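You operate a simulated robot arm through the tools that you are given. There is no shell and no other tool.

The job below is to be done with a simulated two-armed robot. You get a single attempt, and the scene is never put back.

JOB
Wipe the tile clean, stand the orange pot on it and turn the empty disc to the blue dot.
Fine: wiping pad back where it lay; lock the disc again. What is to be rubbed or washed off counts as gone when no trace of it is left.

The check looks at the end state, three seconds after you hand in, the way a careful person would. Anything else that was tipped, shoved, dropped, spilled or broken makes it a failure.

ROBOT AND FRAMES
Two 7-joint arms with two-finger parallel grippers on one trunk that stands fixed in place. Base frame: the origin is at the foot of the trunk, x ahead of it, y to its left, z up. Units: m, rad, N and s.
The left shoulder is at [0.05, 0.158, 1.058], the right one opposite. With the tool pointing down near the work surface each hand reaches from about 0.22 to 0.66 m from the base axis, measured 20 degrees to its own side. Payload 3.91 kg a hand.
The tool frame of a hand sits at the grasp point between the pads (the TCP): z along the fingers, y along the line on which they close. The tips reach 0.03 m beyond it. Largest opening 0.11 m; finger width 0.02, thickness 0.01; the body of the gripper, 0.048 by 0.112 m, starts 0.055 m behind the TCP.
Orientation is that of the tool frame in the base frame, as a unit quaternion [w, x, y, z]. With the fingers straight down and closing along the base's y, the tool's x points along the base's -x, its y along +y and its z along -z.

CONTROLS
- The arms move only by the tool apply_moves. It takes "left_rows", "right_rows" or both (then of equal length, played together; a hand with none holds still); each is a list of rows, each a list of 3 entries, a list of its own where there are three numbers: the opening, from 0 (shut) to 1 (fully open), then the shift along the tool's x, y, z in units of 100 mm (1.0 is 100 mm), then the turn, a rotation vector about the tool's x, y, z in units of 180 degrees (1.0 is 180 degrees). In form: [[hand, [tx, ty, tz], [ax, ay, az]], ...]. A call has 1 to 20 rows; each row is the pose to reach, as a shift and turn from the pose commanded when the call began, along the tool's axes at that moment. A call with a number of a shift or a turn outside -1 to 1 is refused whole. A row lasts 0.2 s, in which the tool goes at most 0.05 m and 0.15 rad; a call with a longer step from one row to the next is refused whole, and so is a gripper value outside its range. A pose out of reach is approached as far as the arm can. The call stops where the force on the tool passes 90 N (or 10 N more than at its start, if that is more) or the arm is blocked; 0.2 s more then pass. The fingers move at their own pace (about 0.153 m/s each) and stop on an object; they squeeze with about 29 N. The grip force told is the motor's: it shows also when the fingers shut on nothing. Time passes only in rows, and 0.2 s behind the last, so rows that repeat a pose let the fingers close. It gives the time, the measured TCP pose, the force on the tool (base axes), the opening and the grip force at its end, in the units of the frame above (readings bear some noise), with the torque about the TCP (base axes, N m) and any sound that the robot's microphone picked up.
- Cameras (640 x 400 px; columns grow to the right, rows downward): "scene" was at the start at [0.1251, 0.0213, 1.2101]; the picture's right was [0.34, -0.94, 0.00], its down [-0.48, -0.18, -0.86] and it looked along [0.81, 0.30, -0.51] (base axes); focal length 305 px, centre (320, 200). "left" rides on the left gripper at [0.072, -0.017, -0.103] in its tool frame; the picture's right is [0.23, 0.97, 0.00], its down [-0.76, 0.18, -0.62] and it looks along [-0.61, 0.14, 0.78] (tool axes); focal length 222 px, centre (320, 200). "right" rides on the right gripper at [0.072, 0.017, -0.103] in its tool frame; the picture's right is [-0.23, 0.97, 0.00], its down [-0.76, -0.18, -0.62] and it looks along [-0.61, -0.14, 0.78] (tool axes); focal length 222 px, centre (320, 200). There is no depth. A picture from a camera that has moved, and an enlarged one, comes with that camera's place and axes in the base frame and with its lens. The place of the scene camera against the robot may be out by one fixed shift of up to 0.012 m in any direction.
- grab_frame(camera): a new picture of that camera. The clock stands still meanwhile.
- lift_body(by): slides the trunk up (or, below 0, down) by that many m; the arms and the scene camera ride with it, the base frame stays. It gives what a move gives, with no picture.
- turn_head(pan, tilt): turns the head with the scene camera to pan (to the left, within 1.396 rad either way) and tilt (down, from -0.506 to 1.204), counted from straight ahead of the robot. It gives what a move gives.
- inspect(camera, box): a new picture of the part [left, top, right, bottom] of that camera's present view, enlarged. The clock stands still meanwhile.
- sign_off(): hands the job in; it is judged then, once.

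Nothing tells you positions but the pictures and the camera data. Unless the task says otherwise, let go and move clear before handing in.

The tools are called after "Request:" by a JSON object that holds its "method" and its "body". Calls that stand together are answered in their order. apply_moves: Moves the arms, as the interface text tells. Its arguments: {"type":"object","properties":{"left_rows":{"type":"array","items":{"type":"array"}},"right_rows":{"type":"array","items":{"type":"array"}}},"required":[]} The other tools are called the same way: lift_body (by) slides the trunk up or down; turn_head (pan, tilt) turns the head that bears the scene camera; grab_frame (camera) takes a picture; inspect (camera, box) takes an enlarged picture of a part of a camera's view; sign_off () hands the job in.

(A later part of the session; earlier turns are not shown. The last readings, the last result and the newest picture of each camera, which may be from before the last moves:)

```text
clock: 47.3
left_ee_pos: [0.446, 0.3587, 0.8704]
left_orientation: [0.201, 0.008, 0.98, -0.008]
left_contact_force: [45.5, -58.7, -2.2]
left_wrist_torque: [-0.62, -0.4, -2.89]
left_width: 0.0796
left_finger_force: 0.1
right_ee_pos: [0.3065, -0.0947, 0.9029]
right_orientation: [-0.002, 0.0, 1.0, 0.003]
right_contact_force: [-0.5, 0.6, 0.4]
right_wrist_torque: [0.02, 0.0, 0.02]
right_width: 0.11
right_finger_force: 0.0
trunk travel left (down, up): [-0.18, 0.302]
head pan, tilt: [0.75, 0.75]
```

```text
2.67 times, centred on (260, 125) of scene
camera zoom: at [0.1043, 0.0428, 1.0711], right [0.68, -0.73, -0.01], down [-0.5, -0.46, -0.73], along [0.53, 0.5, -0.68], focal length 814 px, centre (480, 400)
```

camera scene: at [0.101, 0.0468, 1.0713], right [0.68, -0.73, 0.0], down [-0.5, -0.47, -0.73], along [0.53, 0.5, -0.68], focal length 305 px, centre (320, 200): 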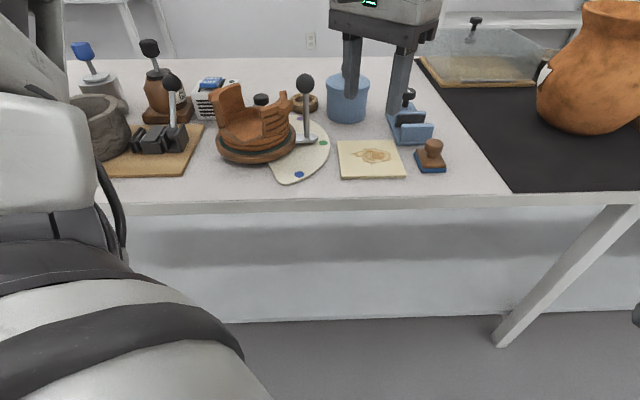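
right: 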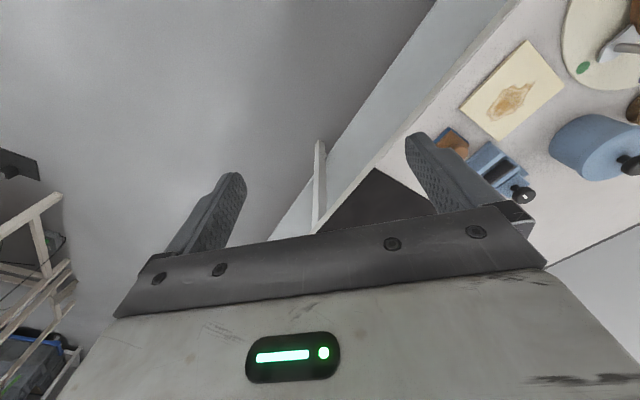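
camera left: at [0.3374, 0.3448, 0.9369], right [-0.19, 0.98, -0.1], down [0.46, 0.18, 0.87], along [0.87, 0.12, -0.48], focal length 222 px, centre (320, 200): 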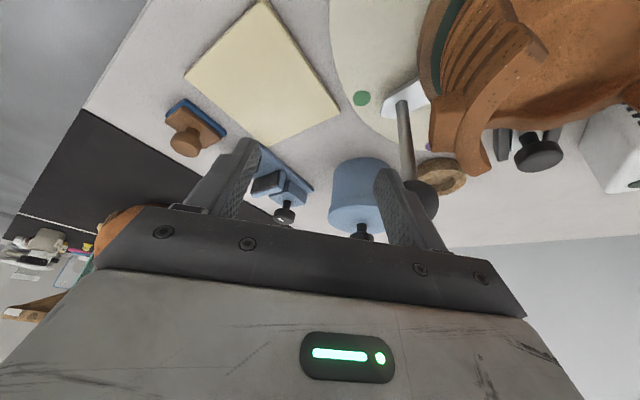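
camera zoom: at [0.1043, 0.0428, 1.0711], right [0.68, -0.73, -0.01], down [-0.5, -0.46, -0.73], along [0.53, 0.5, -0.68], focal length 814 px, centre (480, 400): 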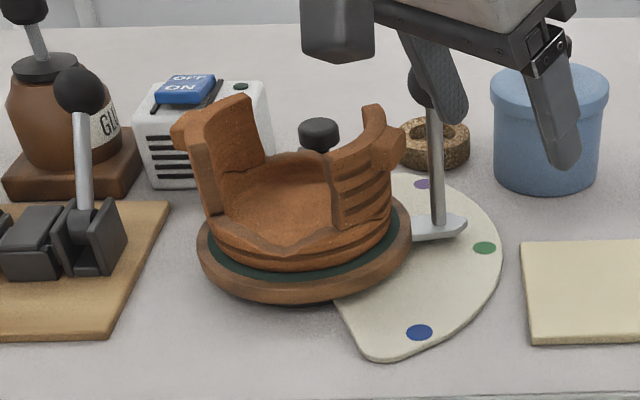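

The first call was refused, so the chained ones ran too low and the left finger ran into the pointer's ball handle, stopping at about 75 N. I'll back straight off and check what that did.

Request:
{"method": "apply_moves", "body": {"left_rows": [[1, [0, -0.15, 0], [0, 0, 0]], [1, [0, -0.4, 0], [0, 0, 0]], [1, [0, -0.5, 0], [0, 0, 0]]]}}

Request:
{"method": "inspect", "body": {"camera": "scene", "box": [180, 50, 340, 200]}}

Request:
{"method": "grab_frame", "body": {"camera": "scene"}}

```text
clock: 48.1
left_ee_pos: [0.4383, 0.3208, 0.8636]
left_orientation: [0.187, -0.002, 0.982, 0.001]
left_contact_force: [0.3, -0.1, 0.7]
left_wrist_torque: [-0.02, -0.01, -0.01]
left_width: 0.1099
left_finger_force: 0.0
right_ee_pos: [0.3033, -0.092, 0.9049]
right_orientation: [0.0, 0.0, 1.0, -0.001]
right_contact_force: [-0.9, -0.1, -0.6]
right_wrist_torque: [-0.01, 0.0, 0.02]
right_width: 0.1103
right_finger_force: 0.2
trunk travel left (down, up): [-0.18, 0.302]
head pan, tilt: [0.75, 0.75]
```

```text
2.67 times, centred on (260, 125) of scene
camera zoom: at [0.1011, 0.0468, 1.0713], right [0.68, -0.73, 0.0], down [-0.5, -0.47, -0.73], along [0.53, 0.5, -0.68], focal length 814 px, centre (480, 400)
```

zoom: 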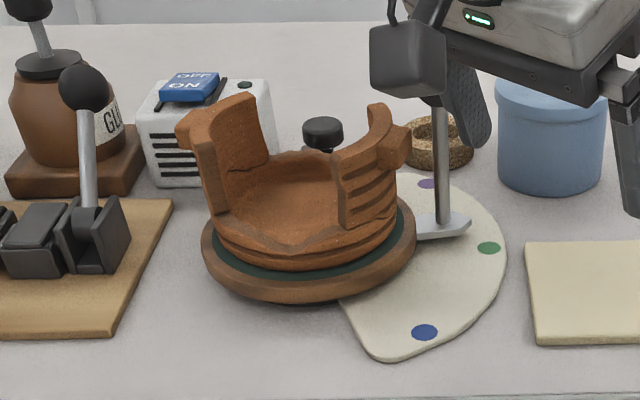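

```text
taken
camera scene: at [0.1011, 0.0468, 1.0713], right [0.68, -0.73, 0.0], down [-0.5, -0.47, -0.73], along [0.53, 0.5, -0.68], focal length 305 px, centre (320, 200)
```

scene: 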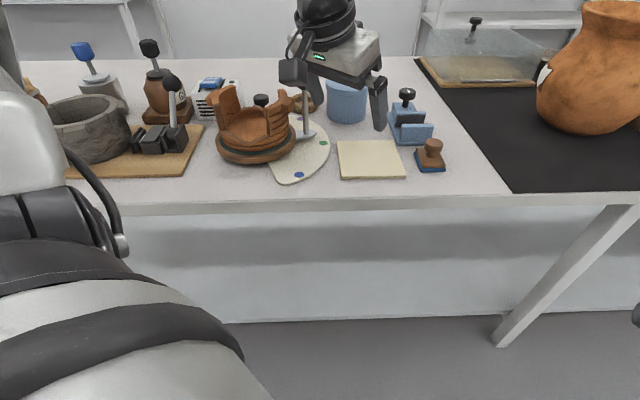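

The push turned the disc and pot a few degrees away from the green dot; nothing tipped or broke, and the disc is to be turned anyway. I'll now raise the hand and bring it upright, one checked call at a time.

Request:
{"method": "apply_moves", "body": {"left_rows": [[1, [-0.1, 0, -0.25], [0, 0.04, 0]], [1, [-0.2, 0, -0.5], [0, 0.08, 0]], [1, [-0.35, 0, -0.88], [0, 0.12, 0]], [1, [-0.35, 0, -0.88], [0, 0.12, 0]]]}}

```text
clock: 49.1
left_ee_pos: [0.4392, 0.3194, 0.9593]
left_orientation: [-0.001, 0.0, 1.0, 0.0]
left_contact_force: [1.0, -0.4, -0.7]
left_wrist_torque: [0.01, 0.01, 0.01]
left_width: 0.1098
left_finger_force: 0.0
right_ee_pos: [0.3036, -0.0924, 0.9053]
right_orientation: [0.0, 0.0, 1.0, 0.0]
right_contact_force: [-0.1, 0.2, 0.0]
right_wrist_torque: [0.04, -0.02, -0.01]
right_width: 0.11
right_finger_force: 0.1
trunk travel left (down, up): [-0.18, 0.302]
head pan, tilt: [0.75, 0.75]
```

Request:
{"method": "apply_moves", "body": {"left_rows": [[1, [0.3, 0.25, 0], [0, 0, 0]], [1, [0.6, 0.5, 0], [0, 0, 0]], [1, [0.9, 0.75, 0], [0, 0, 0]], [1, [0.9, 1.0, 0], [0, 0, 0]]]}}

```text
clock: 50.1
left_ee_pos: [0.3492, 0.4198, 0.961]
left_orientation: [0.0, 0.0, 1.0, 0.0]
left_contact_force: [-0.7, 0.1, -0.6]
left_wrist_torque: [0.0, 0.0, 0.02]
left_width: 0.1098
left_finger_force: 0.1
right_ee_pos: [0.3036, -0.0931, 0.9047]
right_orientation: [0.001, 0.0, 1.0, 0.001]
right_contact_force: [-0.3, 0.0, -0.1]
right_wrist_torque: [0.0, -0.03, -0.02]
right_width: 0.1098
right_finger_force: 0.0
trunk travel left (down, up): [-0.18, 0.302]
head pan, tilt: [0.75, 0.75]
```

Request:
{"method": "apply_moves", "body": {"left_rows": [[1, [0, 0.25, 0], [0, 0, 0]], [1, [0, 0.5, 0], [0, 0, 0]], [1, [0, 0.5, 0], [0, 0, 0]]]}}

Request:
{"method": "grab_frame", "body": {"camera": "left"}}

Request:
{"method": "inspect", "body": {"camera": "left", "box": [200, 20, 440, 220]}}

Request:
{"method": "inspect", "body": {"camera": "scene", "box": [180, 60, 340, 190]}}

```text
clock: 50.9
left_ee_pos: [0.3478, 0.4721, 0.9611]
left_orientation: [0.0, -0.001, 1.0, 0.0]
left_contact_force: [-0.4, -0.3, 0.0]
left_wrist_torque: [-0.02, 0.01, 0.01]
left_width: 0.1101
left_finger_force: 0.1
right_ee_pos: [0.3049, -0.093, 0.905]
right_orientation: [0.0, 0.0, 1.0, 0.001]
right_contact_force: [0.8, 0.4, 0.1]
right_wrist_torque: [0.01, -0.02, -0.02]
right_width: 0.1097
right_finger_force: 0.0
trunk travel left (down, up): [-0.18, 0.302]
head pan, tilt: [0.75, 0.75]
```

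```text
taken
camera left: at [0.2751, 0.4538, 1.0644], right [-0.23, 0.97, 0.0], down [0.76, 0.18, 0.62], along [0.61, 0.14, -0.78], focal length 222 px, centre (320, 200)
```

left: 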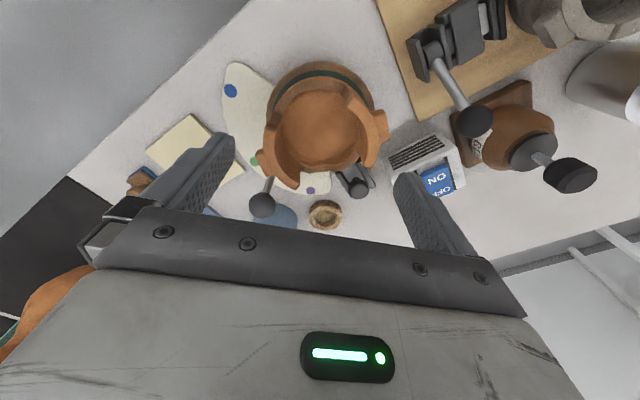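

```text
2.00 times, centred on (320, 120) of left
camera zoom: at [0.2751, 0.4538, 1.0644], right [-0.23, 0.97, 0.0], down [0.76, 0.18, 0.62], along [0.61, 0.14, -0.78], focal length 444 px, centre (320, 360)
```

zoom: 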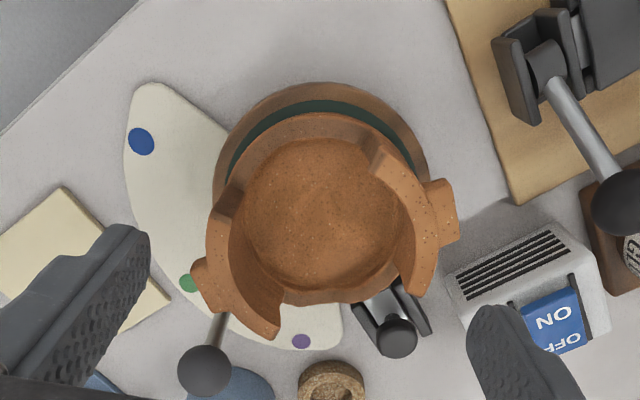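

```text
3.08 times, centred on (260, 125) of scene
camera zoom: at [0.101, 0.0469, 1.0713], right [0.68, -0.73, 0.0], down [-0.5, -0.47, -0.73], along [0.53, 0.5, -0.68], focal length 939 px, centre (505, 431)
```

zoom: 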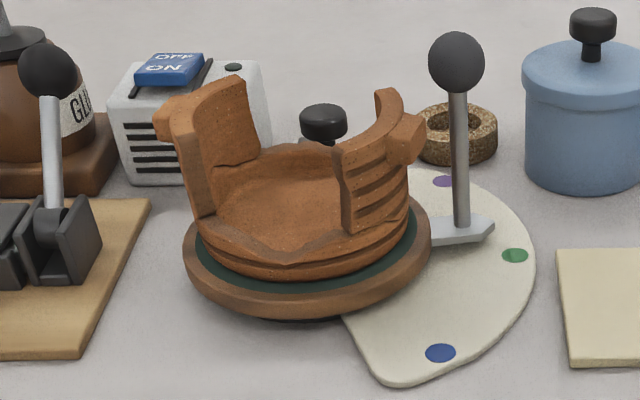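

The arm is safely above the pot now. I'll zoom in on the pot's two tall wings and their outer lugs to choose a grasp.

Request:
{"method": "inspect", "body": {"camera": "left", "box": [250, 50, 400, 200]}}

Request:
{"method": "inspect", "body": {"camera": "scene", "box": [205, 75, 305, 170]}}

Request:
{"method": "turn_head", "body": {"pan": 0.95, "tilt": 0.7}}

Request:
{"method": "grab_frame", "body": {"camera": "scene"}}

```text
2.67 times, centred on (325, 125) of left
camera zoom: at [0.2751, 0.4538, 1.0644], right [-0.23, 0.97, 0.0], down [0.76, 0.18, 0.62], along [0.61, 0.14, -0.78], focal length 592 px, centre (307, 400)
```

zoom: 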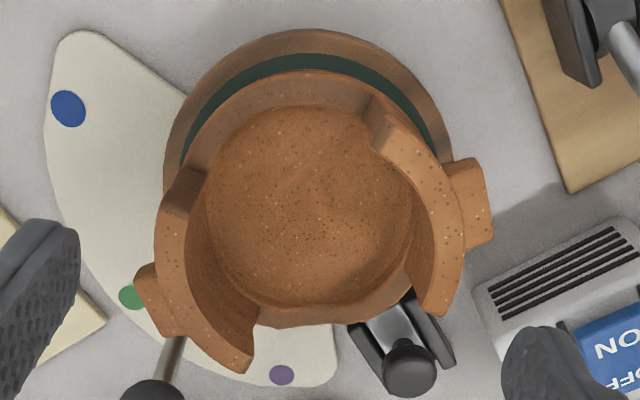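

```text
4.21 times, centred on (255, 122) of scene
camera zoom: at [0.101, 0.0469, 1.0713], right [0.68, -0.73, 0.0], down [-0.5, -0.47, -0.73], along [0.53, 0.5, -0.68], focal length 1284 px, centre (594, 526)
```

zoom: 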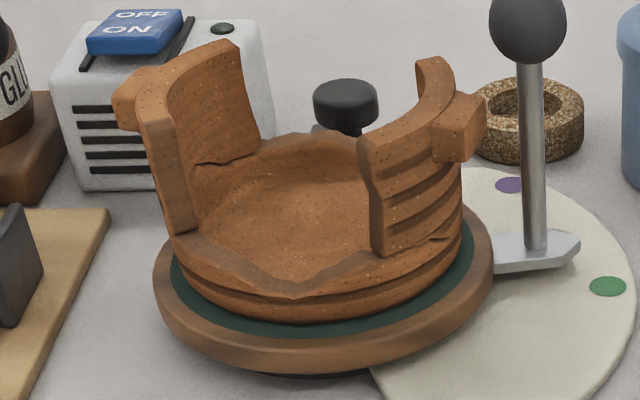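

```text
clock: 51.6
left_ee_pos: [0.349, 0.4714, 0.9602]
left_orientation: [0.0, 0.0, 1.0, 0.0]
left_contact_force: [-0.7, 0.1, -0.4]
left_wrist_torque: [-0.02, 0.02, -0.01]
left_width: 0.1098
left_finger_force: 0.1
right_ee_pos: [0.3027, -0.0914, 0.9055]
right_orientation: [0.0, 0.0, 1.0, -0.001]
right_contact_force: [-0.3, -0.1, 0.2]
right_wrist_torque: [0.04, 0.04, 0.02]
right_width: 0.1102
right_finger_force: 0.0
trunk travel left (down, up): [-0.18, 0.302]
head pan, tilt: [0.949, 0.7]
```

```text
taken
camera scene: at [0.0899, 0.0593, 1.0755], right [0.81, -0.58, 0.0], down [-0.38, -0.52, -0.76], along [0.45, 0.62, -0.64], focal length 305 px, centre (320, 200)
```

scene: 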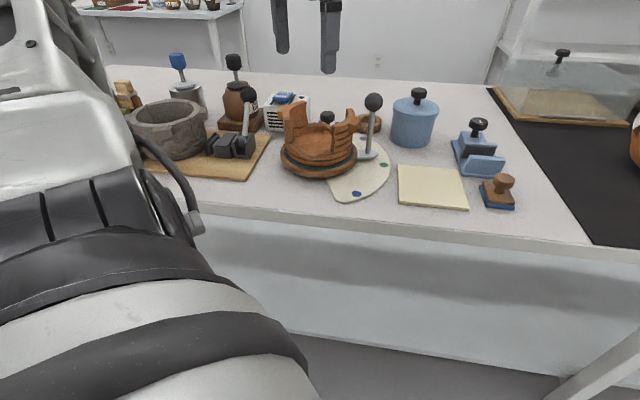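

The wings look like upright curved walls about 1.5 cm thick. I'll take a second view from a shifted position to measure their height and span.

Request:
{"method": "apply_moves", "body": {"left_rows": [[1, [0.25, 0, 0], [0, 0, 0]], [1, [0.5, 0, 0.1], [0, 0, 0]], [1, [0.8, 0, 0.2], [0, 0, 0]], [1, [0.8, 0, 0.2], [0, 0, 0]]]}}

Request:
{"method": "inspect", "body": {"camera": "left", "box": [250, 10, 400, 160]}}

```text
clock: 52.6
left_ee_pos: [0.2704, 0.4694, 0.94]
left_orientation: [0.0, 0.0, 1.0, 0.0]
left_contact_force: [-0.5, -0.4, 0.5]
left_wrist_torque: [0.01, 0.0, -0.01]
left_width: 0.1103
left_finger_force: 0.0
right_ee_pos: [0.3043, -0.0928, 0.9054]
right_orientation: [0.0, -0.001, 1.0, -0.001]
right_contact_force: [-0.7, 0.2, -0.4]
right_wrist_torque: [0.01, -0.02, -0.03]
right_width: 0.1102
right_finger_force: 0.1
trunk travel left (down, up): [-0.18, 0.302]
head pan, tilt: [0.949, 0.7]
```

```text
2.67 times, centred on (325, 85) of left
camera zoom: at [0.1963, 0.4522, 1.0444], right [-0.23, 0.97, 0.0], down [0.76, 0.18, 0.62], along [0.61, 0.14, -0.78], focal length 592 px, centre (307, 507)
```

zoom: 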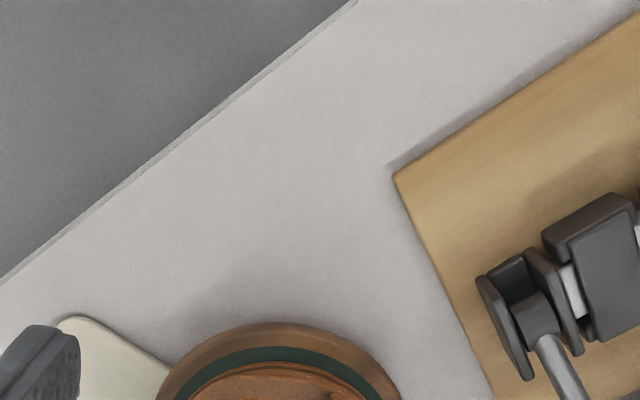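

Request:
{"method": "inspect", "body": {"camera": "left", "box": [250, 110, 400, 230]}}

```text
3.33 times, centred on (325, 170) of left
camera zoom: at [0.1963, 0.4522, 1.0444], right [-0.23, 0.97, 0.0], down [0.76, 0.18, 0.62], along [0.61, 0.14, -0.78], focal length 740 px, centre (303, 300)
```

zoom: 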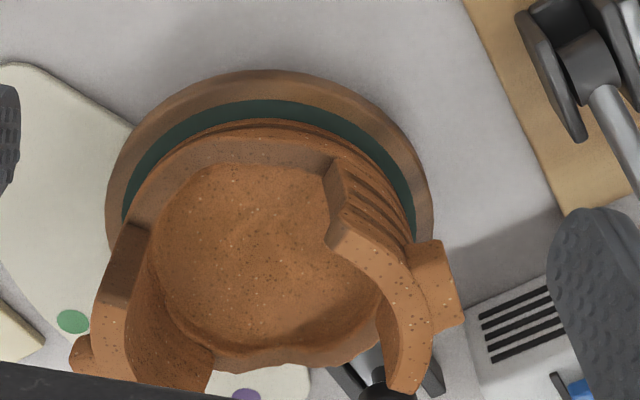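

Both wings have an inner radius of about 49 mm around (0.379, 0.479), with their tops at z ≈ 0.837 and the lug axis turned about 32° from the y axis. I'll turn the hand to that axis, half close, and plan to hold the pot from inside by spreading the fingers against both wings.

Request:
{"method": "apply_moves", "body": {"left_rows": [[0.5, [-0.2, 0, -0.05], [0, 0, -0.045]], [0.5, [-0.4, 0, -0.05], [0, 0, -0.09]], [0.5, [-0.6, 0.05, -0.05], [0, 0, -0.135]], [0.5, [-0.8, 0.1, -0.05], [0, 0, -0.177]], [0.5, [-0.8, 0.1, -0.05], [0, 0, -0.177]]]}}

Request:
{"method": "grab_frame", "body": {"camera": "left"}}

```text
clock: 53.8
left_ee_pos: [0.3487, 0.4806, 0.9459]
left_orientation: [0.0, -0.276, 0.961, 0.001]
left_contact_force: [0.7, -0.4, 0.1]
left_wrist_torque: [0.01, -0.03, 0.0]
left_width: 0.055
left_finger_force: 0.0
right_ee_pos: [0.304, -0.0928, 0.9063]
right_orientation: [0.0, -0.001, 1.0, -0.001]
right_contact_force: [-0.3, 0.1, -0.1]
right_wrist_torque: [-0.02, 0.04, 0.01]
right_width: 0.1099
right_finger_force: 0.1
trunk travel left (down, up): [-0.18, 0.302]
head pan, tilt: [0.949, 0.7]
```

```text
taken
camera left: at [0.2954, 0.4263, 1.0491], right [-0.71, 0.71, 0.0], down [0.55, 0.55, 0.62], along [0.44, 0.44, -0.78], focal length 222 px, centre (320, 200)
```

left: 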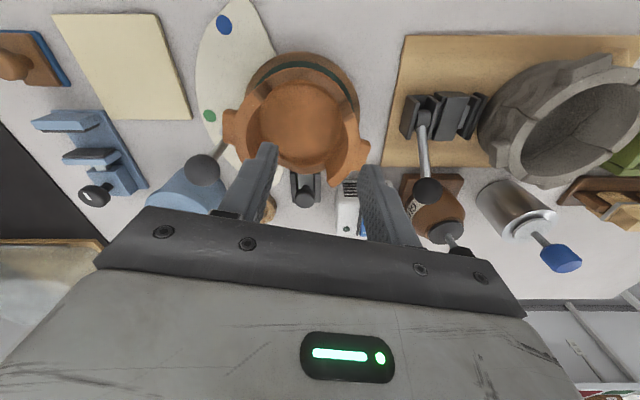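

Request:
{"method": "inspect", "body": {"camera": "left", "box": [210, 40, 390, 220]}}

```text
2.22 times, centred on (300, 130) of left
camera zoom: at [0.2954, 0.4263, 1.0491], right [-0.71, 0.71, 0.0], down [0.55, 0.55, 0.62], along [0.44, 0.44, -0.78], focal length 494 px, centre (364, 356)
```

zoom: 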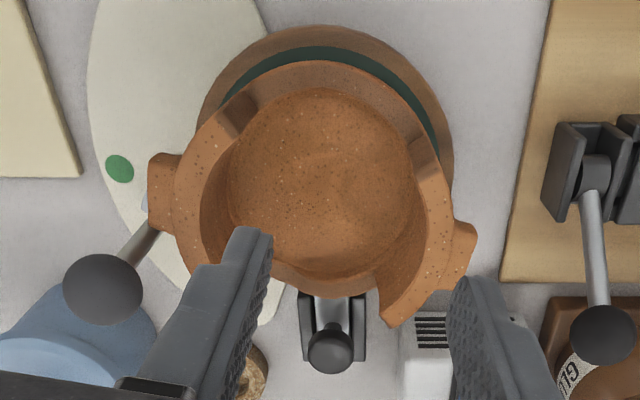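

The lug axis and centre (0.3775, 0.478) are confirmed from this view. I'll move over the pot's centre and come down to just above the wings.

Request:
{"method": "apply_moves", "body": {"left_rows": [[0.5, [-0.23, -0.175, 0], [0, 0, 0]], [0.5, [-0.23, -0.175, 0.3], [0, 0, 0]], [0.5, [-0.23, -0.175, 0.6], [0, 0, 0]], [0.5, [-0.23, -0.175, 0.6], [0, 0, 0]]]}}

Request:
{"method": "inspect", "body": {"camera": "left", "box": [210, 40, 430, 220]}}

Request:
{"method": "inspect", "body": {"camera": "scene", "box": [240, 40, 420, 200]}}

```text
clock: 54.8
left_ee_pos: [0.3783, 0.4783, 0.8856]
left_orientation: [0.0, -0.274, 0.962, 0.001]
left_contact_force: [0.3, -0.3, -0.2]
left_wrist_torque: [0.02, 0.0, -0.01]
left_width: 0.0551
left_finger_force: 0.2
right_ee_pos: [0.3031, -0.0926, 0.9055]
right_orientation: [0.001, -0.001, 1.0, 0.0]
right_contact_force: [-0.4, -0.1, 0.2]
right_wrist_torque: [-0.02, -0.03, 0.0]
right_width: 0.11
right_finger_force: 0.2
trunk travel left (down, up): [-0.18, 0.302]
head pan, tilt: [0.949, 0.7]
```

```text
2.22 times, centred on (320, 130) of left
camera zoom: at [0.3239, 0.4241, 0.9893], right [-0.71, 0.71, 0.0], down [0.55, 0.55, 0.62], along [0.44, 0.44, -0.78], focal length 494 px, centre (320, 356)
```

zoom: 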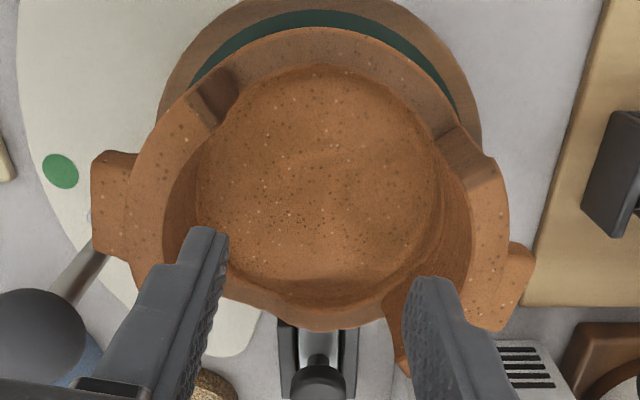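

```text
2.50 times, centred on (330, 120) of scene
camera zoom: at [0.0899, 0.0595, 1.0755], right [0.81, -0.58, 0.0], down [-0.38, -0.52, -0.76], along [0.45, 0.62, -0.64], focal length 763 px, centre (295, 400)
```

zoom: 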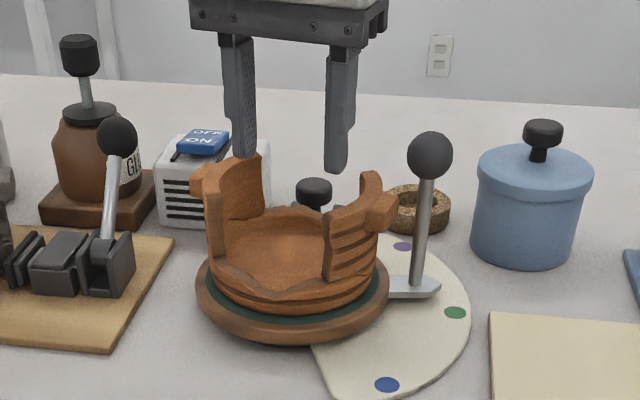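

The fingers line up inside both wings with several millimetres of room. I'll narrow them slightly and go down into the pot.

Request:
{"method": "apply_moves", "body": {"left_rows": [[0.4, [0, 0, 0.1], [0, 0, 0]], [0.4, [0, 0, 0.3], [0, 0, 0]], [0.4, [0, 0, 0.5], [0, 0, 0]], [0.4, [0, 0, 0.6], [0, 0, 0]], [0.4, [0, 0, 0.6], [0, 0, 0]]]}}

Request:
{"method": "inspect", "body": {"camera": "left", "box": [210, 40, 430, 220]}}

Request:
{"method": "inspect", "body": {"camera": "scene", "box": [240, 40, 420, 200]}}

```text
clock: 56.0
left_ee_pos: [0.3778, 0.477, 0.824]
left_orientation: [0.0, -0.275, 0.961, 0.0]
left_contact_force: [0.1, -0.1, 0.7]
left_wrist_torque: [0.0, 0.02, -0.04]
left_width: 0.0441
left_finger_force: 0.1
right_ee_pos: [0.3029, -0.0924, 0.9045]
right_orientation: [0.0, -0.001, 1.0, 0.0]
right_contact_force: [-0.4, 0.2, -0.7]
right_wrist_torque: [-0.02, -0.01, -0.01]
right_width: 0.1098
right_finger_force: 0.0
trunk travel left (down, up): [-0.18, 0.302]
head pan, tilt: [0.949, 0.7]
```

```text
2.22 times, centred on (320, 130) of left
camera zoom: at [0.3236, 0.4232, 0.9285], right [-0.71, 0.71, 0.0], down [0.55, 0.55, 0.62], along [0.44, 0.44, -0.78], focal length 494 px, centre (320, 356)
```

zoom: 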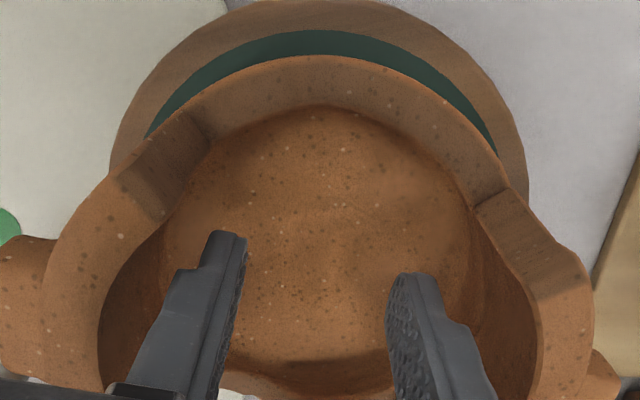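

```text
2.50 times, centred on (330, 120) of scene
camera zoom: at [0.0899, 0.0594, 1.0756], right [0.81, -0.58, 0.0], down [-0.38, -0.52, -0.76], along [0.45, 0.62, -0.64], focal length 763 px, centre (295, 400)
```

zoom: 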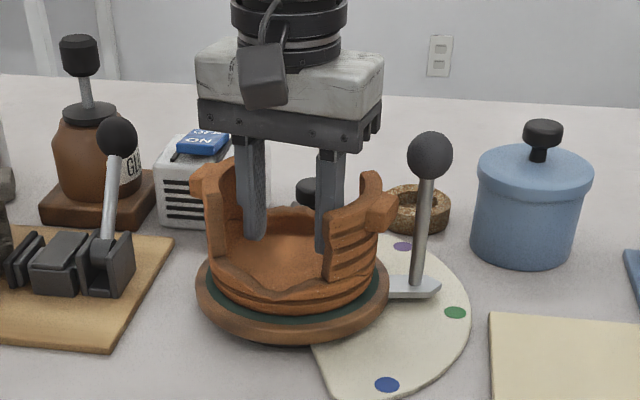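

The fingers are inside with no contact. I'll spread them against the wings and watch the width and force.

Request:
{"method": "apply_moves", "body": {"left_rows": [[0.55, [0, 0, 0], [0, 0, 0]], [0.7, [0, 0, 0], [0, 0, 0]], [0.85, [0, 0, 0], [0, 0, 0]], [1.0, [0, 0, 0], [0, 0, 0]], [1.0, [0, 0, 0], [0, 0, 0]]]}}

Request:
{"method": "inspect", "body": {"camera": "left", "box": [210, 40, 430, 220]}}

Request:
{"method": "inspect", "body": {"camera": "scene", "box": [240, 40, 420, 200]}}

```text
clock: 57.2
left_ee_pos: [0.3771, 0.4776, 0.8248]
left_orientation: [0.0, -0.275, 0.961, 0.001]
left_contact_force: [0.7, 2.1, -0.6]
left_wrist_torque: [0.06, 0.05, 0.01]
left_width: 0.0656
left_finger_force: 0.0
right_ee_pos: [0.3042, -0.093, 0.905]
right_orientation: [0.0, 0.001, 1.0, 0.0]
right_contact_force: [-0.7, 0.1, -0.5]
right_wrist_torque: [0.02, -0.01, 0.03]
right_width: 0.1099
right_finger_force: 0.0
trunk travel left (down, up): [-0.18, 0.302]
head pan, tilt: [0.949, 0.7]
```

```text
2.22 times, centred on (320, 130) of left
camera zoom: at [0.3237, 0.4234, 0.9285], right [-0.71, 0.71, 0.0], down [0.55, 0.55, 0.62], along [0.44, 0.44, -0.78], focal length 494 px, centre (320, 356)
```

zoom: 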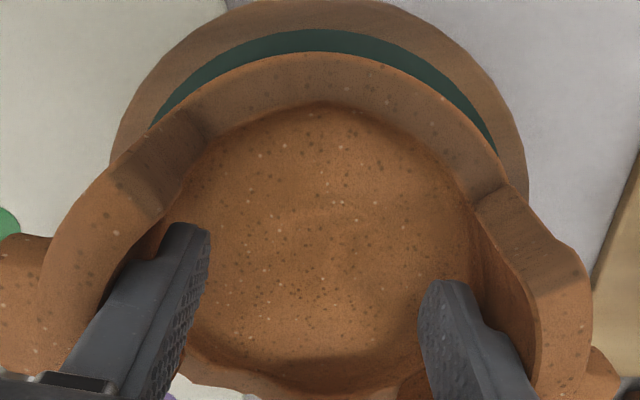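

```text
2.50 times, centred on (330, 120) of scene
camera zoom: at [0.0899, 0.0595, 1.0755], right [0.81, -0.58, 0.0], down [-0.38, -0.52, -0.76], along [0.45, 0.62, -0.64], focal length 763 px, centre (295, 400)
```

zoom: 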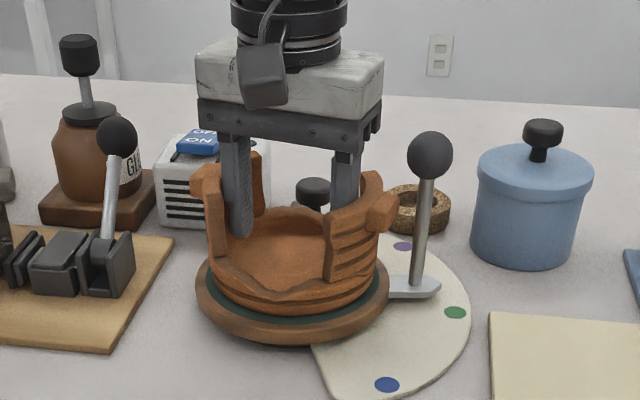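

The fingers stopped at 66 mm against both wings. I'll lift 4 mm slowly to test whether that holds the pot.

Request:
{"method": "apply_moves", "body": {"left_rows": [[1.0, [0, 0, -0.01], [0, 0, 0]], [1.0, [0, 0, -0.02], [0, 0, 0]], [1.0, [0, 0, -0.04], [0, 0, 0]], [1.0, [0, 0, -0.04], [0, 0, 0]]]}}

Request:
{"method": "inspect", "body": {"camera": "left", "box": [210, 40, 430, 220]}}

Request:
{"method": "inspect", "body": {"camera": "scene", "box": [240, 40, 420, 200]}}

```text
clock: 58.2
left_ee_pos: [0.3778, 0.4789, 0.8285]
left_orientation: [0.0, -0.274, 0.962, 0.0]
left_contact_force: [-0.7, 0.3, -4.5]
left_wrist_torque: [-0.05, -0.02, 0.0]
left_width: 0.0657
left_finger_force: 0.1
right_ee_pos: [0.304, -0.0922, 0.9047]
right_orientation: [0.0, 0.0, 1.0, 0.001]
right_contact_force: [-0.6, 0.1, 0.7]
right_wrist_torque: [-0.01, 0.01, 0.0]
right_width: 0.1103
right_finger_force: 0.1
trunk travel left (down, up): [-0.18, 0.302]
head pan, tilt: [0.949, 0.7]
```

```text
2.22 times, centred on (320, 130) of left
camera zoom: at [0.3245, 0.4244, 0.9319], right [-0.71, 0.71, 0.0], down [0.55, 0.55, 0.62], along [0.44, 0.44, -0.78], focal length 494 px, centre (320, 356)
```

zoom: 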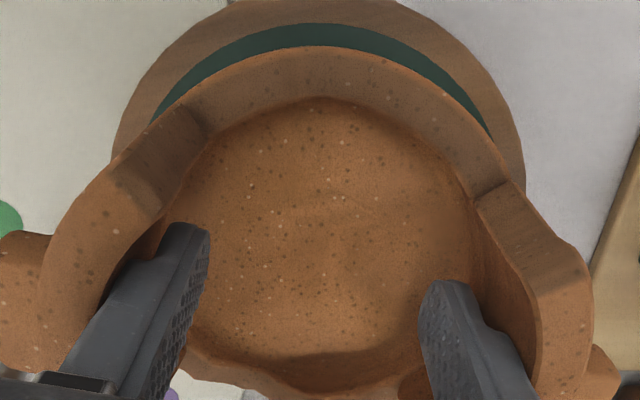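

```text
2.50 times, centred on (330, 120) of scene
camera zoom: at [0.0901, 0.0596, 1.0755], right [0.81, -0.58, 0.0], down [-0.38, -0.52, -0.76], along [0.45, 0.62, -0.64], focal length 763 px, centre (295, 400)
```

zoom: 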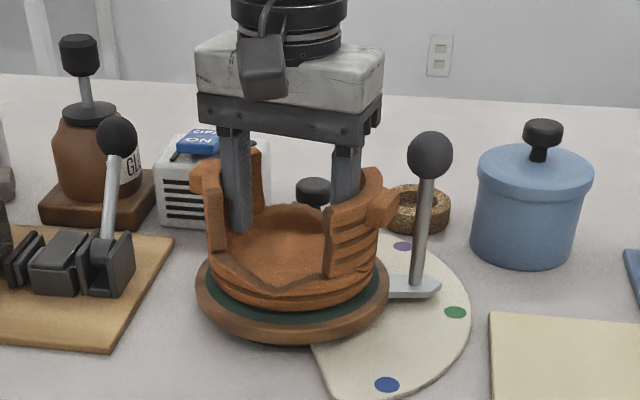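

It works: the pot (about 0.46 kg) hangs from both wings and has left the disc. I'll lift it a further 60 mm slowly.

Request:
{"method": "apply_moves", "body": {"left_rows": [[1.0, [0, 0, -0.08], [0, 0, 0]], [1.0, [0, 0, -0.18], [0, 0, 0]], [1.0, [0, 0, -0.3], [0, 0, 0]], [1.0, [0, 0, -0.42], [0, 0, 0]], [1.0, [0, 0, -0.52], [0, 0, 0]], [1.0, [0, 0, -0.6], [0, 0, 0]], [1.0, [0, 0, -0.6], [0, 0, 0]]]}}

Request:
{"method": "inspect", "body": {"camera": "scene", "box": [240, 40, 420, 200]}}

```text
clock: 59.8
left_ee_pos: [0.3773, 0.4786, 0.8877]
left_orientation: [-0.001, -0.275, 0.961, -0.001]
left_contact_force: [-0.3, -0.4, -5.5]
left_wrist_torque: [-0.02, 0.02, -0.01]
left_width: 0.0666
left_finger_force: 0.0
right_ee_pos: [0.3044, -0.091, 0.9043]
right_orientation: [0.0, 0.0, 1.0, 0.0]
right_contact_force: [-0.1, -0.1, 0.5]
right_wrist_torque: [-0.01, 0.01, 0.0]
right_width: 0.1099
right_finger_force: 0.0
trunk travel left (down, up): [-0.18, 0.302]
head pan, tilt: [0.949, 0.7]
```

```text
2.50 times, centred on (330, 120) of scene
camera zoom: at [0.0901, 0.0596, 1.0755], right [0.81, -0.58, 0.0], down [-0.38, -0.52, -0.76], along [0.45, 0.62, -0.64], focal length 763 px, centre (295, 400)
```

zoom: 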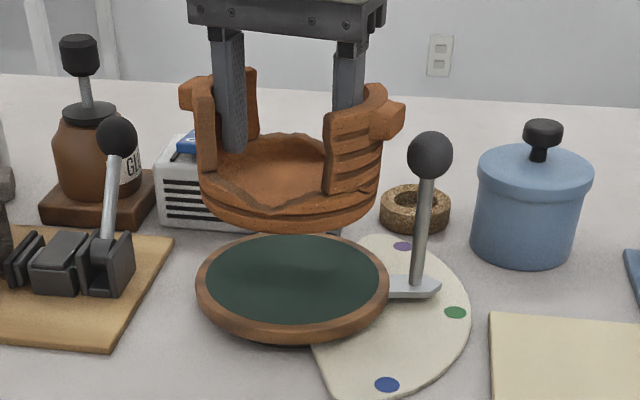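

The pot hangs level and the empty disc is visible. I'll carry the pot around the robot's side of the ball handle, slowly, toward the tile.

Request:
{"method": "apply_moves", "body": {"left_rows": [[1.0, [0.196, 0.064, 0], [0, 0, 0]], [1.0, [0.419, 0.085, 0], [0, 0, 0]], [1.0, [0.652, -0.005, 0], [0, 0, 0]], [1.0, [0.784, -0.217, 0], [0, 0, 0]], [1.0, [0.875, -0.456, 0], [0, 0, 0]], [1.0, [0.923, -0.72, 0], [0, 0, 0]], [1.0, [0.902, -0.969, 0], [0, 0, 0]], [1.0, [0.902, -0.969, 0], [0, 0, 0]]]}}

Request:
{"method": "grab_frame", "body": {"camera": "scene"}}

```text
clock: 61.6
left_ee_pos: [0.3512, 0.3472, 0.8887]
left_orientation: [0.0, -0.275, 0.961, 0.0]
left_contact_force: [-0.1, 0.3, -4.3]
left_wrist_torque: [0.0, 0.0, -0.01]
left_width: 0.0668
left_finger_force: 0.1
right_ee_pos: [0.3039, -0.0921, 0.9054]
right_orientation: [0.001, 0.0, 1.0, -0.001]
right_contact_force: [-0.3, 0.7, 0.0]
right_wrist_torque: [-0.01, -0.04, 0.03]
right_width: 0.1099
right_finger_force: 0.2
trunk travel left (down, up): [-0.18, 0.302]
head pan, tilt: [0.949, 0.7]
```

```text
taken
camera scene: at [0.0902, 0.0594, 1.0755], right [0.81, -0.58, 0.0], down [-0.38, -0.52, -0.76], along [0.45, 0.62, -0.64], focal length 305 px, centre (320, 200)
```

scene: 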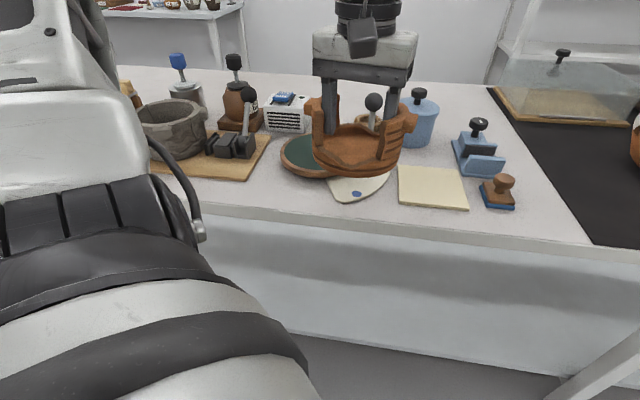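

Clear of the handle. I'll continue toward the tile while turning the pot back 32°, so its lugs point away from the pad and the vise.

Request:
{"method": "apply_moves", "body": {"left_rows": [[1.0, [-0.08, -0.1, 0], [0, 0, 0.03]], [1.0, [-0.16, -0.2, 0], [0, 0, 0.06]], [1.0, [-0.24, -0.3, 0], [0, 0, 0.09]], [1.0, [-0.32, -0.4, 0], [0, 0, 0.12]], [1.0, [-0.403, -0.488, 0], [0, 0, 0.15]], [1.0, [-0.403, -0.488, 0], [0, 0, 0.177]], [1.0, [-0.403, -0.488, 0], [0, 0, 0.177]]]}}

Request:
{"method": "inspect", "body": {"camera": "scene", "box": [300, 40, 480, 220]}}

```text
clock: 63.2
left_ee_pos: [0.4125, 0.3297, 0.8895]
left_orientation: [0.0, 0.001, 1.0, 0.0]
left_contact_force: [0.5, 0.3, -4.8]
left_wrist_torque: [-0.02, 0.02, 0.0]
left_width: 0.0676
left_finger_force: 0.0
right_ee_pos: [0.3046, -0.0919, 0.905]
right_orientation: [0.0, -0.001, 1.0, 0.001]
right_contact_force: [-0.1, 0.3, 0.6]
right_wrist_torque: [-0.02, 0.01, 0.02]
right_width: 0.1099
right_finger_force: 0.1
trunk travel left (down, up): [-0.18, 0.302]
head pan, tilt: [0.949, 0.7]
```

```text
2.22 times, centred on (390, 130) of scene
camera zoom: at [0.0901, 0.0596, 1.0755], right [0.81, -0.58, 0.0], down [-0.38, -0.52, -0.76], along [0.45, 0.62, -0.64], focal length 678 px, centre (164, 356)
```

zoom: 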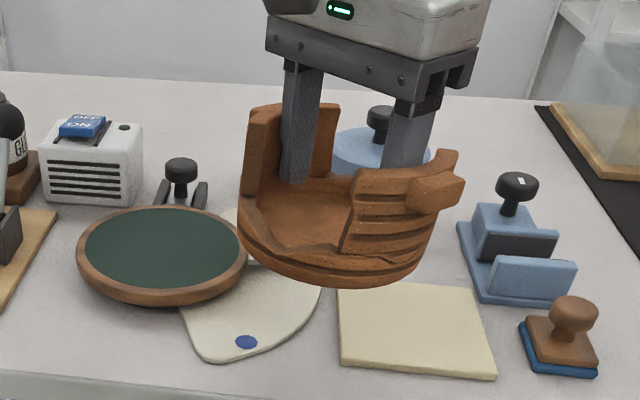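

Request:
{"method": "apply_moves", "body": {"left_rows": [[1.0, [-0.16, -0.06, 0], [0, 0, 0]], [1.0, [-0.32, -0.12, 0], [0, 0, 0]], [1.0, [-0.48, -0.19, 0], [0, 0, 0]], [1.0, [-0.64, -0.25, 0], [0, 0, 0]], [1.0, [-0.79, -0.31, 0], [0, 0, 0]], [1.0, [-0.79, -0.31, 0], [0, 0, 0]]]}}

Request:
{"method": "grab_frame", "body": {"camera": "left"}}

Request:
{"method": "inspect", "body": {"camera": "scene", "box": [350, 60, 530, 220]}}

```text
clock: 64.6
left_ee_pos: [0.4924, 0.297, 0.8885]
left_orientation: [0.0, -0.001, 1.0, -0.001]
left_contact_force: [-0.1, 0.1, -5.1]
left_wrist_torque: [-0.01, 0.0, 0.0]
left_width: 0.0678
left_finger_force: 0.0
right_ee_pos: [0.3044, -0.0921, 0.9053]
right_orientation: [0.0, 0.0, 1.0, 0.0]
right_contact_force: [0.4, 0.0, 0.0]
right_wrist_torque: [0.0, 0.03, 0.01]
right_width: 0.1097
right_finger_force: 0.0
trunk travel left (down, up): [-0.18, 0.302]
head pan, tilt: [0.949, 0.7]
```

```text
taken
camera left: at [0.4187, 0.2792, 0.9918], right [-0.23, 0.97, 0.0], down [0.76, 0.18, 0.62], along [0.61, 0.14, -0.78], focal length 222 px, centre (320, 200)
```

left: 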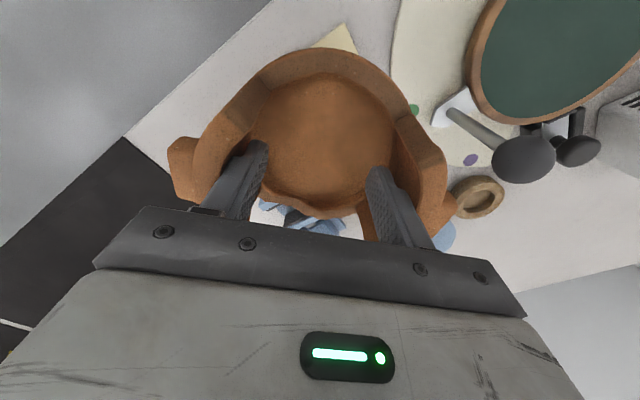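

```text
2.50 times, centred on (440, 140) of scene
camera zoom: at [0.0902, 0.0595, 1.0755], right [0.81, -0.58, 0.0], down [-0.38, -0.52, -0.76], along [0.45, 0.62, -0.64], focal length 763 px, centre (20, 350)
```

zoom: 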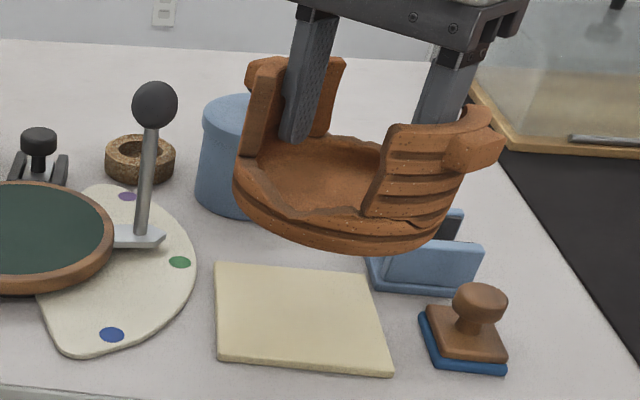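

The pot is above the tile. I'll lower it most of the way and check the alignment.

Request:
{"method": "apply_moves", "body": {"left_rows": [[1.0, [0, 0, 0.12], [0, 0, 0]], [1.0, [0, 0, 0.25], [0, 0, 0]], [1.0, [0, 0, 0.38], [0, 0, 0]], [1.0, [0, 0, 0.5], [0, 0, 0]], [1.0, [0, 0, 0.6], [0, 0, 0]], [1.0, [0, 0, 0.6], [0, 0, 0]]]}}

Request:
{"method": "grab_frame", "body": {"camera": "left"}}

Request:
{"method": "inspect", "body": {"camera": "scene", "box": [350, 60, 530, 220]}}

```text
clock: 66.0
left_ee_pos: [0.4915, 0.2979, 0.8277]
left_orientation: [0.0, 0.001, 1.0, 0.0]
left_contact_force: [-0.5, -0.2, -4.7]
left_wrist_torque: [0.0, -0.02, -0.01]
left_width: 0.0685
left_finger_force: 0.1
right_ee_pos: [0.3049, -0.0924, 0.9058]
right_orientation: [0.001, 0.0, 1.0, 0.0]
right_contact_force: [0.1, -0.4, 0.0]
right_wrist_torque: [-0.02, 0.0, -0.03]
right_width: 0.11
right_finger_force: 0.0
trunk travel left (down, up): [-0.18, 0.302]
head pan, tilt: [0.949, 0.7]
```

```text
taken
camera left: at [0.4184, 0.28, 0.9319], right [-0.23, 0.97, 0.0], down [0.76, 0.18, 0.62], along [0.61, 0.14, -0.78], focal length 222 px, centre (320, 200)
```

left: 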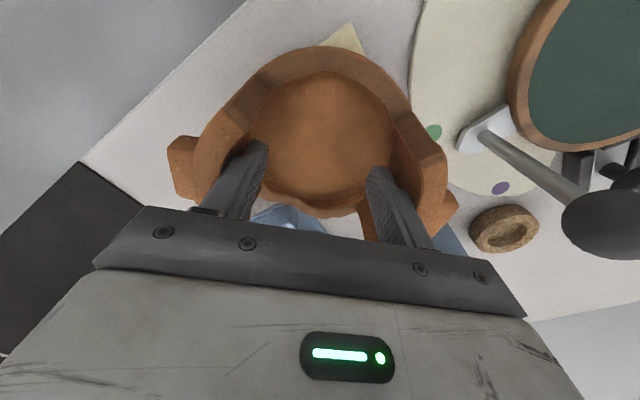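

```text
2.50 times, centred on (440, 140) of scene
camera zoom: at [0.0902, 0.0596, 1.0755], right [0.81, -0.58, 0.0], down [-0.38, -0.52, -0.76], along [0.45, 0.62, -0.64], focal length 763 px, centre (20, 350)
```

zoom: 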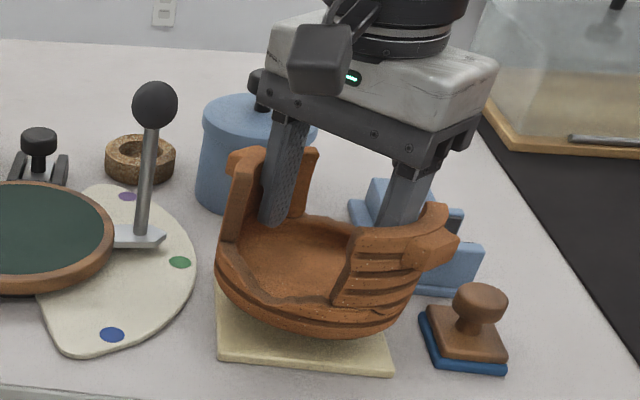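

Request:
{"method": "apply_moves", "body": {"left_rows": [[1.0, [0, 0, 0.06], [0, 0, 0]], [1.0, [0, 0, 0.12], [0, 0, 0]], [1.0, [0, 0, 0.16], [0, 0, 0]], [1.0, [0, 0, 0.16], [0, 0, 0]]]}}

Request:
{"method": "inspect", "body": {"camera": "scene", "box": [390, 90, 530, 220]}}

```text
clock: 67.0
left_ee_pos: [0.4914, 0.297, 0.8117]
left_orientation: [0.0, -0.001, 1.0, 0.0]
left_contact_force: [-1.6, 0.7, -1.4]
left_wrist_torque: [0.03, -0.11, -0.02]
left_width: 0.0686
left_finger_force: 0.0
right_ee_pos: [0.3041, -0.0914, 0.904]
right_orientation: [0.0, 0.0, 1.0, 0.0]
right_contact_force: [0.2, 0.0, -0.3]
right_wrist_torque: [0.01, 0.01, 0.01]
right_width: 0.1099
right_finger_force: 0.0
trunk travel left (down, up): [-0.18, 0.302]
head pan, tilt: [0.949, 0.7]
```

```text
3.08 times, centred on (460, 155) of scene
camera zoom: at [0.0899, 0.0595, 1.0756], right [0.81, -0.58, 0.0], down [-0.38, -0.52, -0.76], along [0.45, 0.62, -0.64], focal length 939 px, centre (-111, 338)
```

zoom: 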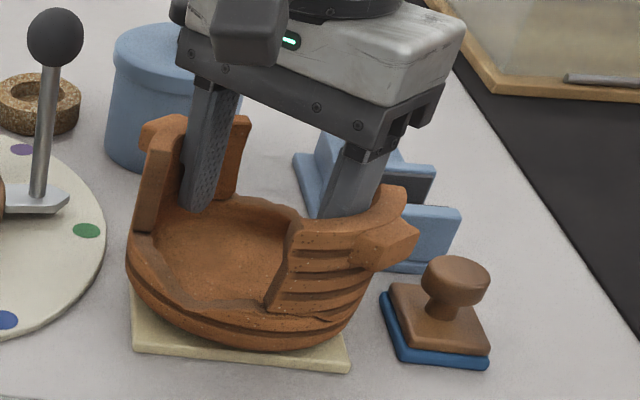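

The pot's near edge has just touched the tile, slightly early, so it hangs with a small pitch. I'll keep lowering in small steps so it levels itself.

Request:
{"method": "apply_moves", "body": {"left_rows": [[1.0, [0, 0, 0.01], [0, 0, 0]], [1.0, [0, 0, 0.02], [0, 0, 0]], [1.0, [0, 0, 0.03], [0, 0, 0]], [1.0, [0, 0, 0.03], [0, 0, 0]]]}}

Request:
{"method": "inspect", "body": {"camera": "scene", "box": [390, 90, 530, 220]}}

Request:
{"method": "grab_frame", "body": {"camera": "left"}}

```text
clock: 68.0
left_ee_pos: [0.491, 0.2981, 0.8104]
left_orientation: [0.001, 0.0, 1.0, 0.0]
left_contact_force: [-4.4, 0.4, 5.7]
left_wrist_torque: [0.0, -0.32, 0.0]
left_width: 0.0685
left_finger_force: 0.1
right_ee_pos: [0.3028, -0.092, 0.9042]
right_orientation: [0.0, 0.0, 1.0, -0.001]
right_contact_force: [-0.6, -0.1, 0.0]
right_wrist_torque: [0.01, 0.03, -0.03]
right_width: 0.1099
right_finger_force: 0.1
trunk travel left (down, up): [-0.18, 0.302]
head pan, tilt: [0.949, 0.7]
```

```text
3.08 times, centred on (460, 155) of scene
camera zoom: at [0.0892, 0.0592, 1.0757], right [0.81, -0.58, 0.0], down [-0.37, -0.52, -0.77], along [0.45, 0.62, -0.64], focal length 939 px, centre (-111, 338)
```

zoom: 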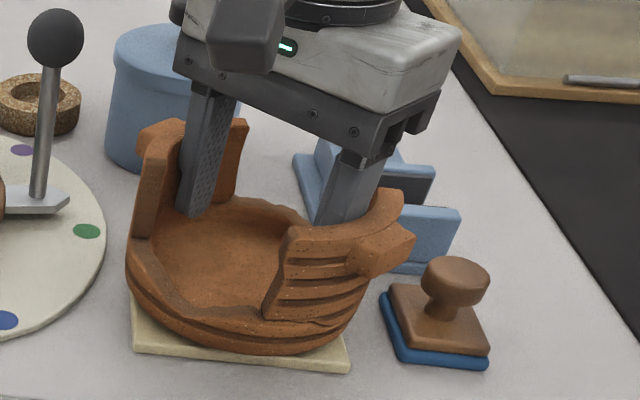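

```text
taken
camera left: at [0.4168, 0.279, 0.9136], right [-0.23, 0.97, 0.0], down [0.76, 0.18, 0.62], along [0.61, 0.14, -0.78], focal length 222 px, centre (320, 200)
```

left: 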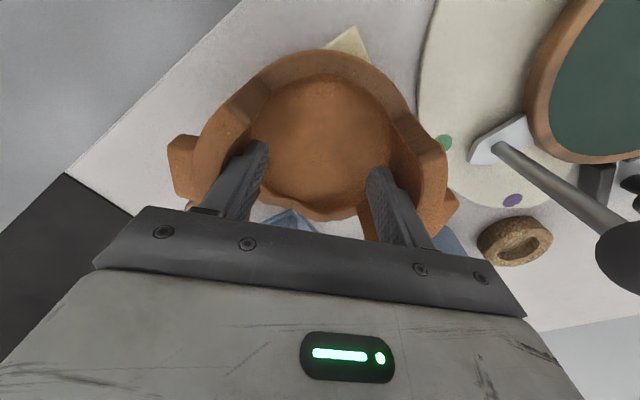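

The force pattern (contact at the far side, pushing back toward the robot) suggests the pot may be touching the vise rather than the tile. I'll raise it a little and look closely.

Request:
{"method": "apply_moves", "body": {"left_rows": [[1.0, [0, 0, -0.05], [0, 0, 0]], [1.0, [0, 0, -0.1], [0, 0, 0]], [1.0, [0, 0, -0.1], [0, 0, 0]]]}}

Request:
{"method": "inspect", "body": {"camera": "left", "box": [220, 60, 420, 240]}}

Request:
{"method": "turn_head", "body": {"pan": 0.3, "tilt": 0.6}}

Request:
{"method": "inspect", "body": {"camera": "scene", "box": [200, 100, 380, 260]}}

```text
clock: 68.8
left_ee_pos: [0.4894, 0.298, 0.8194]
left_orientation: [0.0, 0.0, 1.0, 0.0]
left_contact_force: [0.4, 0.3, -4.5]
left_wrist_torque: [0.0, -0.01, -0.02]
left_width: 0.0681
left_finger_force: 0.0
right_ee_pos: [0.3032, -0.0922, 0.9039]
right_orientation: [0.0, 0.0, 1.0, 0.0]
right_contact_force: [0.4, 0.6, 0.2]
right_wrist_torque: [-0.03, 0.0, -0.01]
right_width: 0.1099
right_finger_force: 0.2
trunk travel left (down, up): [-0.18, 0.302]
head pan, tilt: [0.949, 0.7]
```

```text
2.22 times, centred on (320, 150) of left
camera zoom: at [0.4176, 0.2797, 0.9228], right [-0.23, 0.97, 0.0], down [0.76, 0.18, 0.62], along [0.61, 0.14, -0.78], focal length 494 px, centre (320, 311)
```

zoom: 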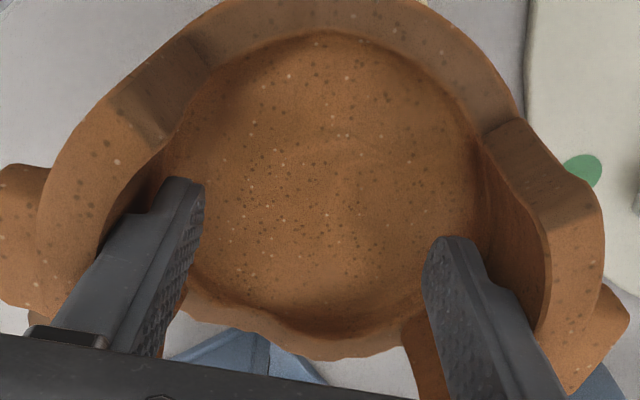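

```text
clock: 69.9
left_ee_pos: [0.4908, 0.2978, 0.8191]
left_orientation: [0.0, -0.001, 1.0, 0.001]
left_contact_force: [-0.1, -0.1, -4.2]
left_wrist_torque: [0.02, 0.0, -0.03]
left_width: 0.0686
left_finger_force: 0.0
right_ee_pos: [0.3046, -0.0926, 0.9058]
right_orientation: [-0.001, 0.0, 1.0, 0.0]
right_contact_force: [0.4, 0.2, 0.6]
right_wrist_torque: [0.0, 0.01, 0.02]
right_width: 0.11
right_finger_force: 0.1
trunk travel left (down, up): [-0.18, 0.302]
head pan, tilt: [0.3, 0.6]
```

```text
2.50 times, centred on (290, 180) of scene
camera zoom: at [0.1251, 0.0167, 1.0841], right [0.3, -0.95, 0.0], down [-0.54, -0.17, -0.82], along [0.79, 0.24, -0.57], focal length 763 px, centre (395, 250)
```

zoom: 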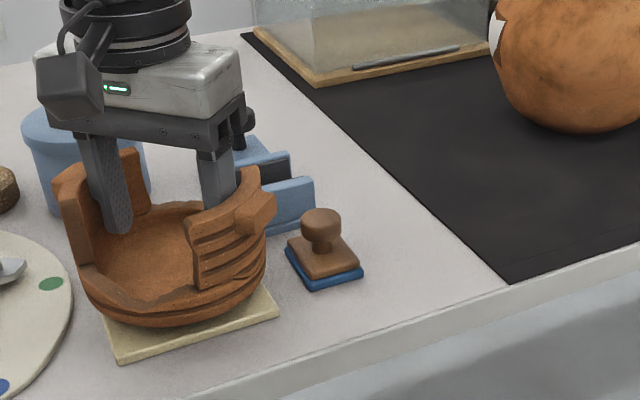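

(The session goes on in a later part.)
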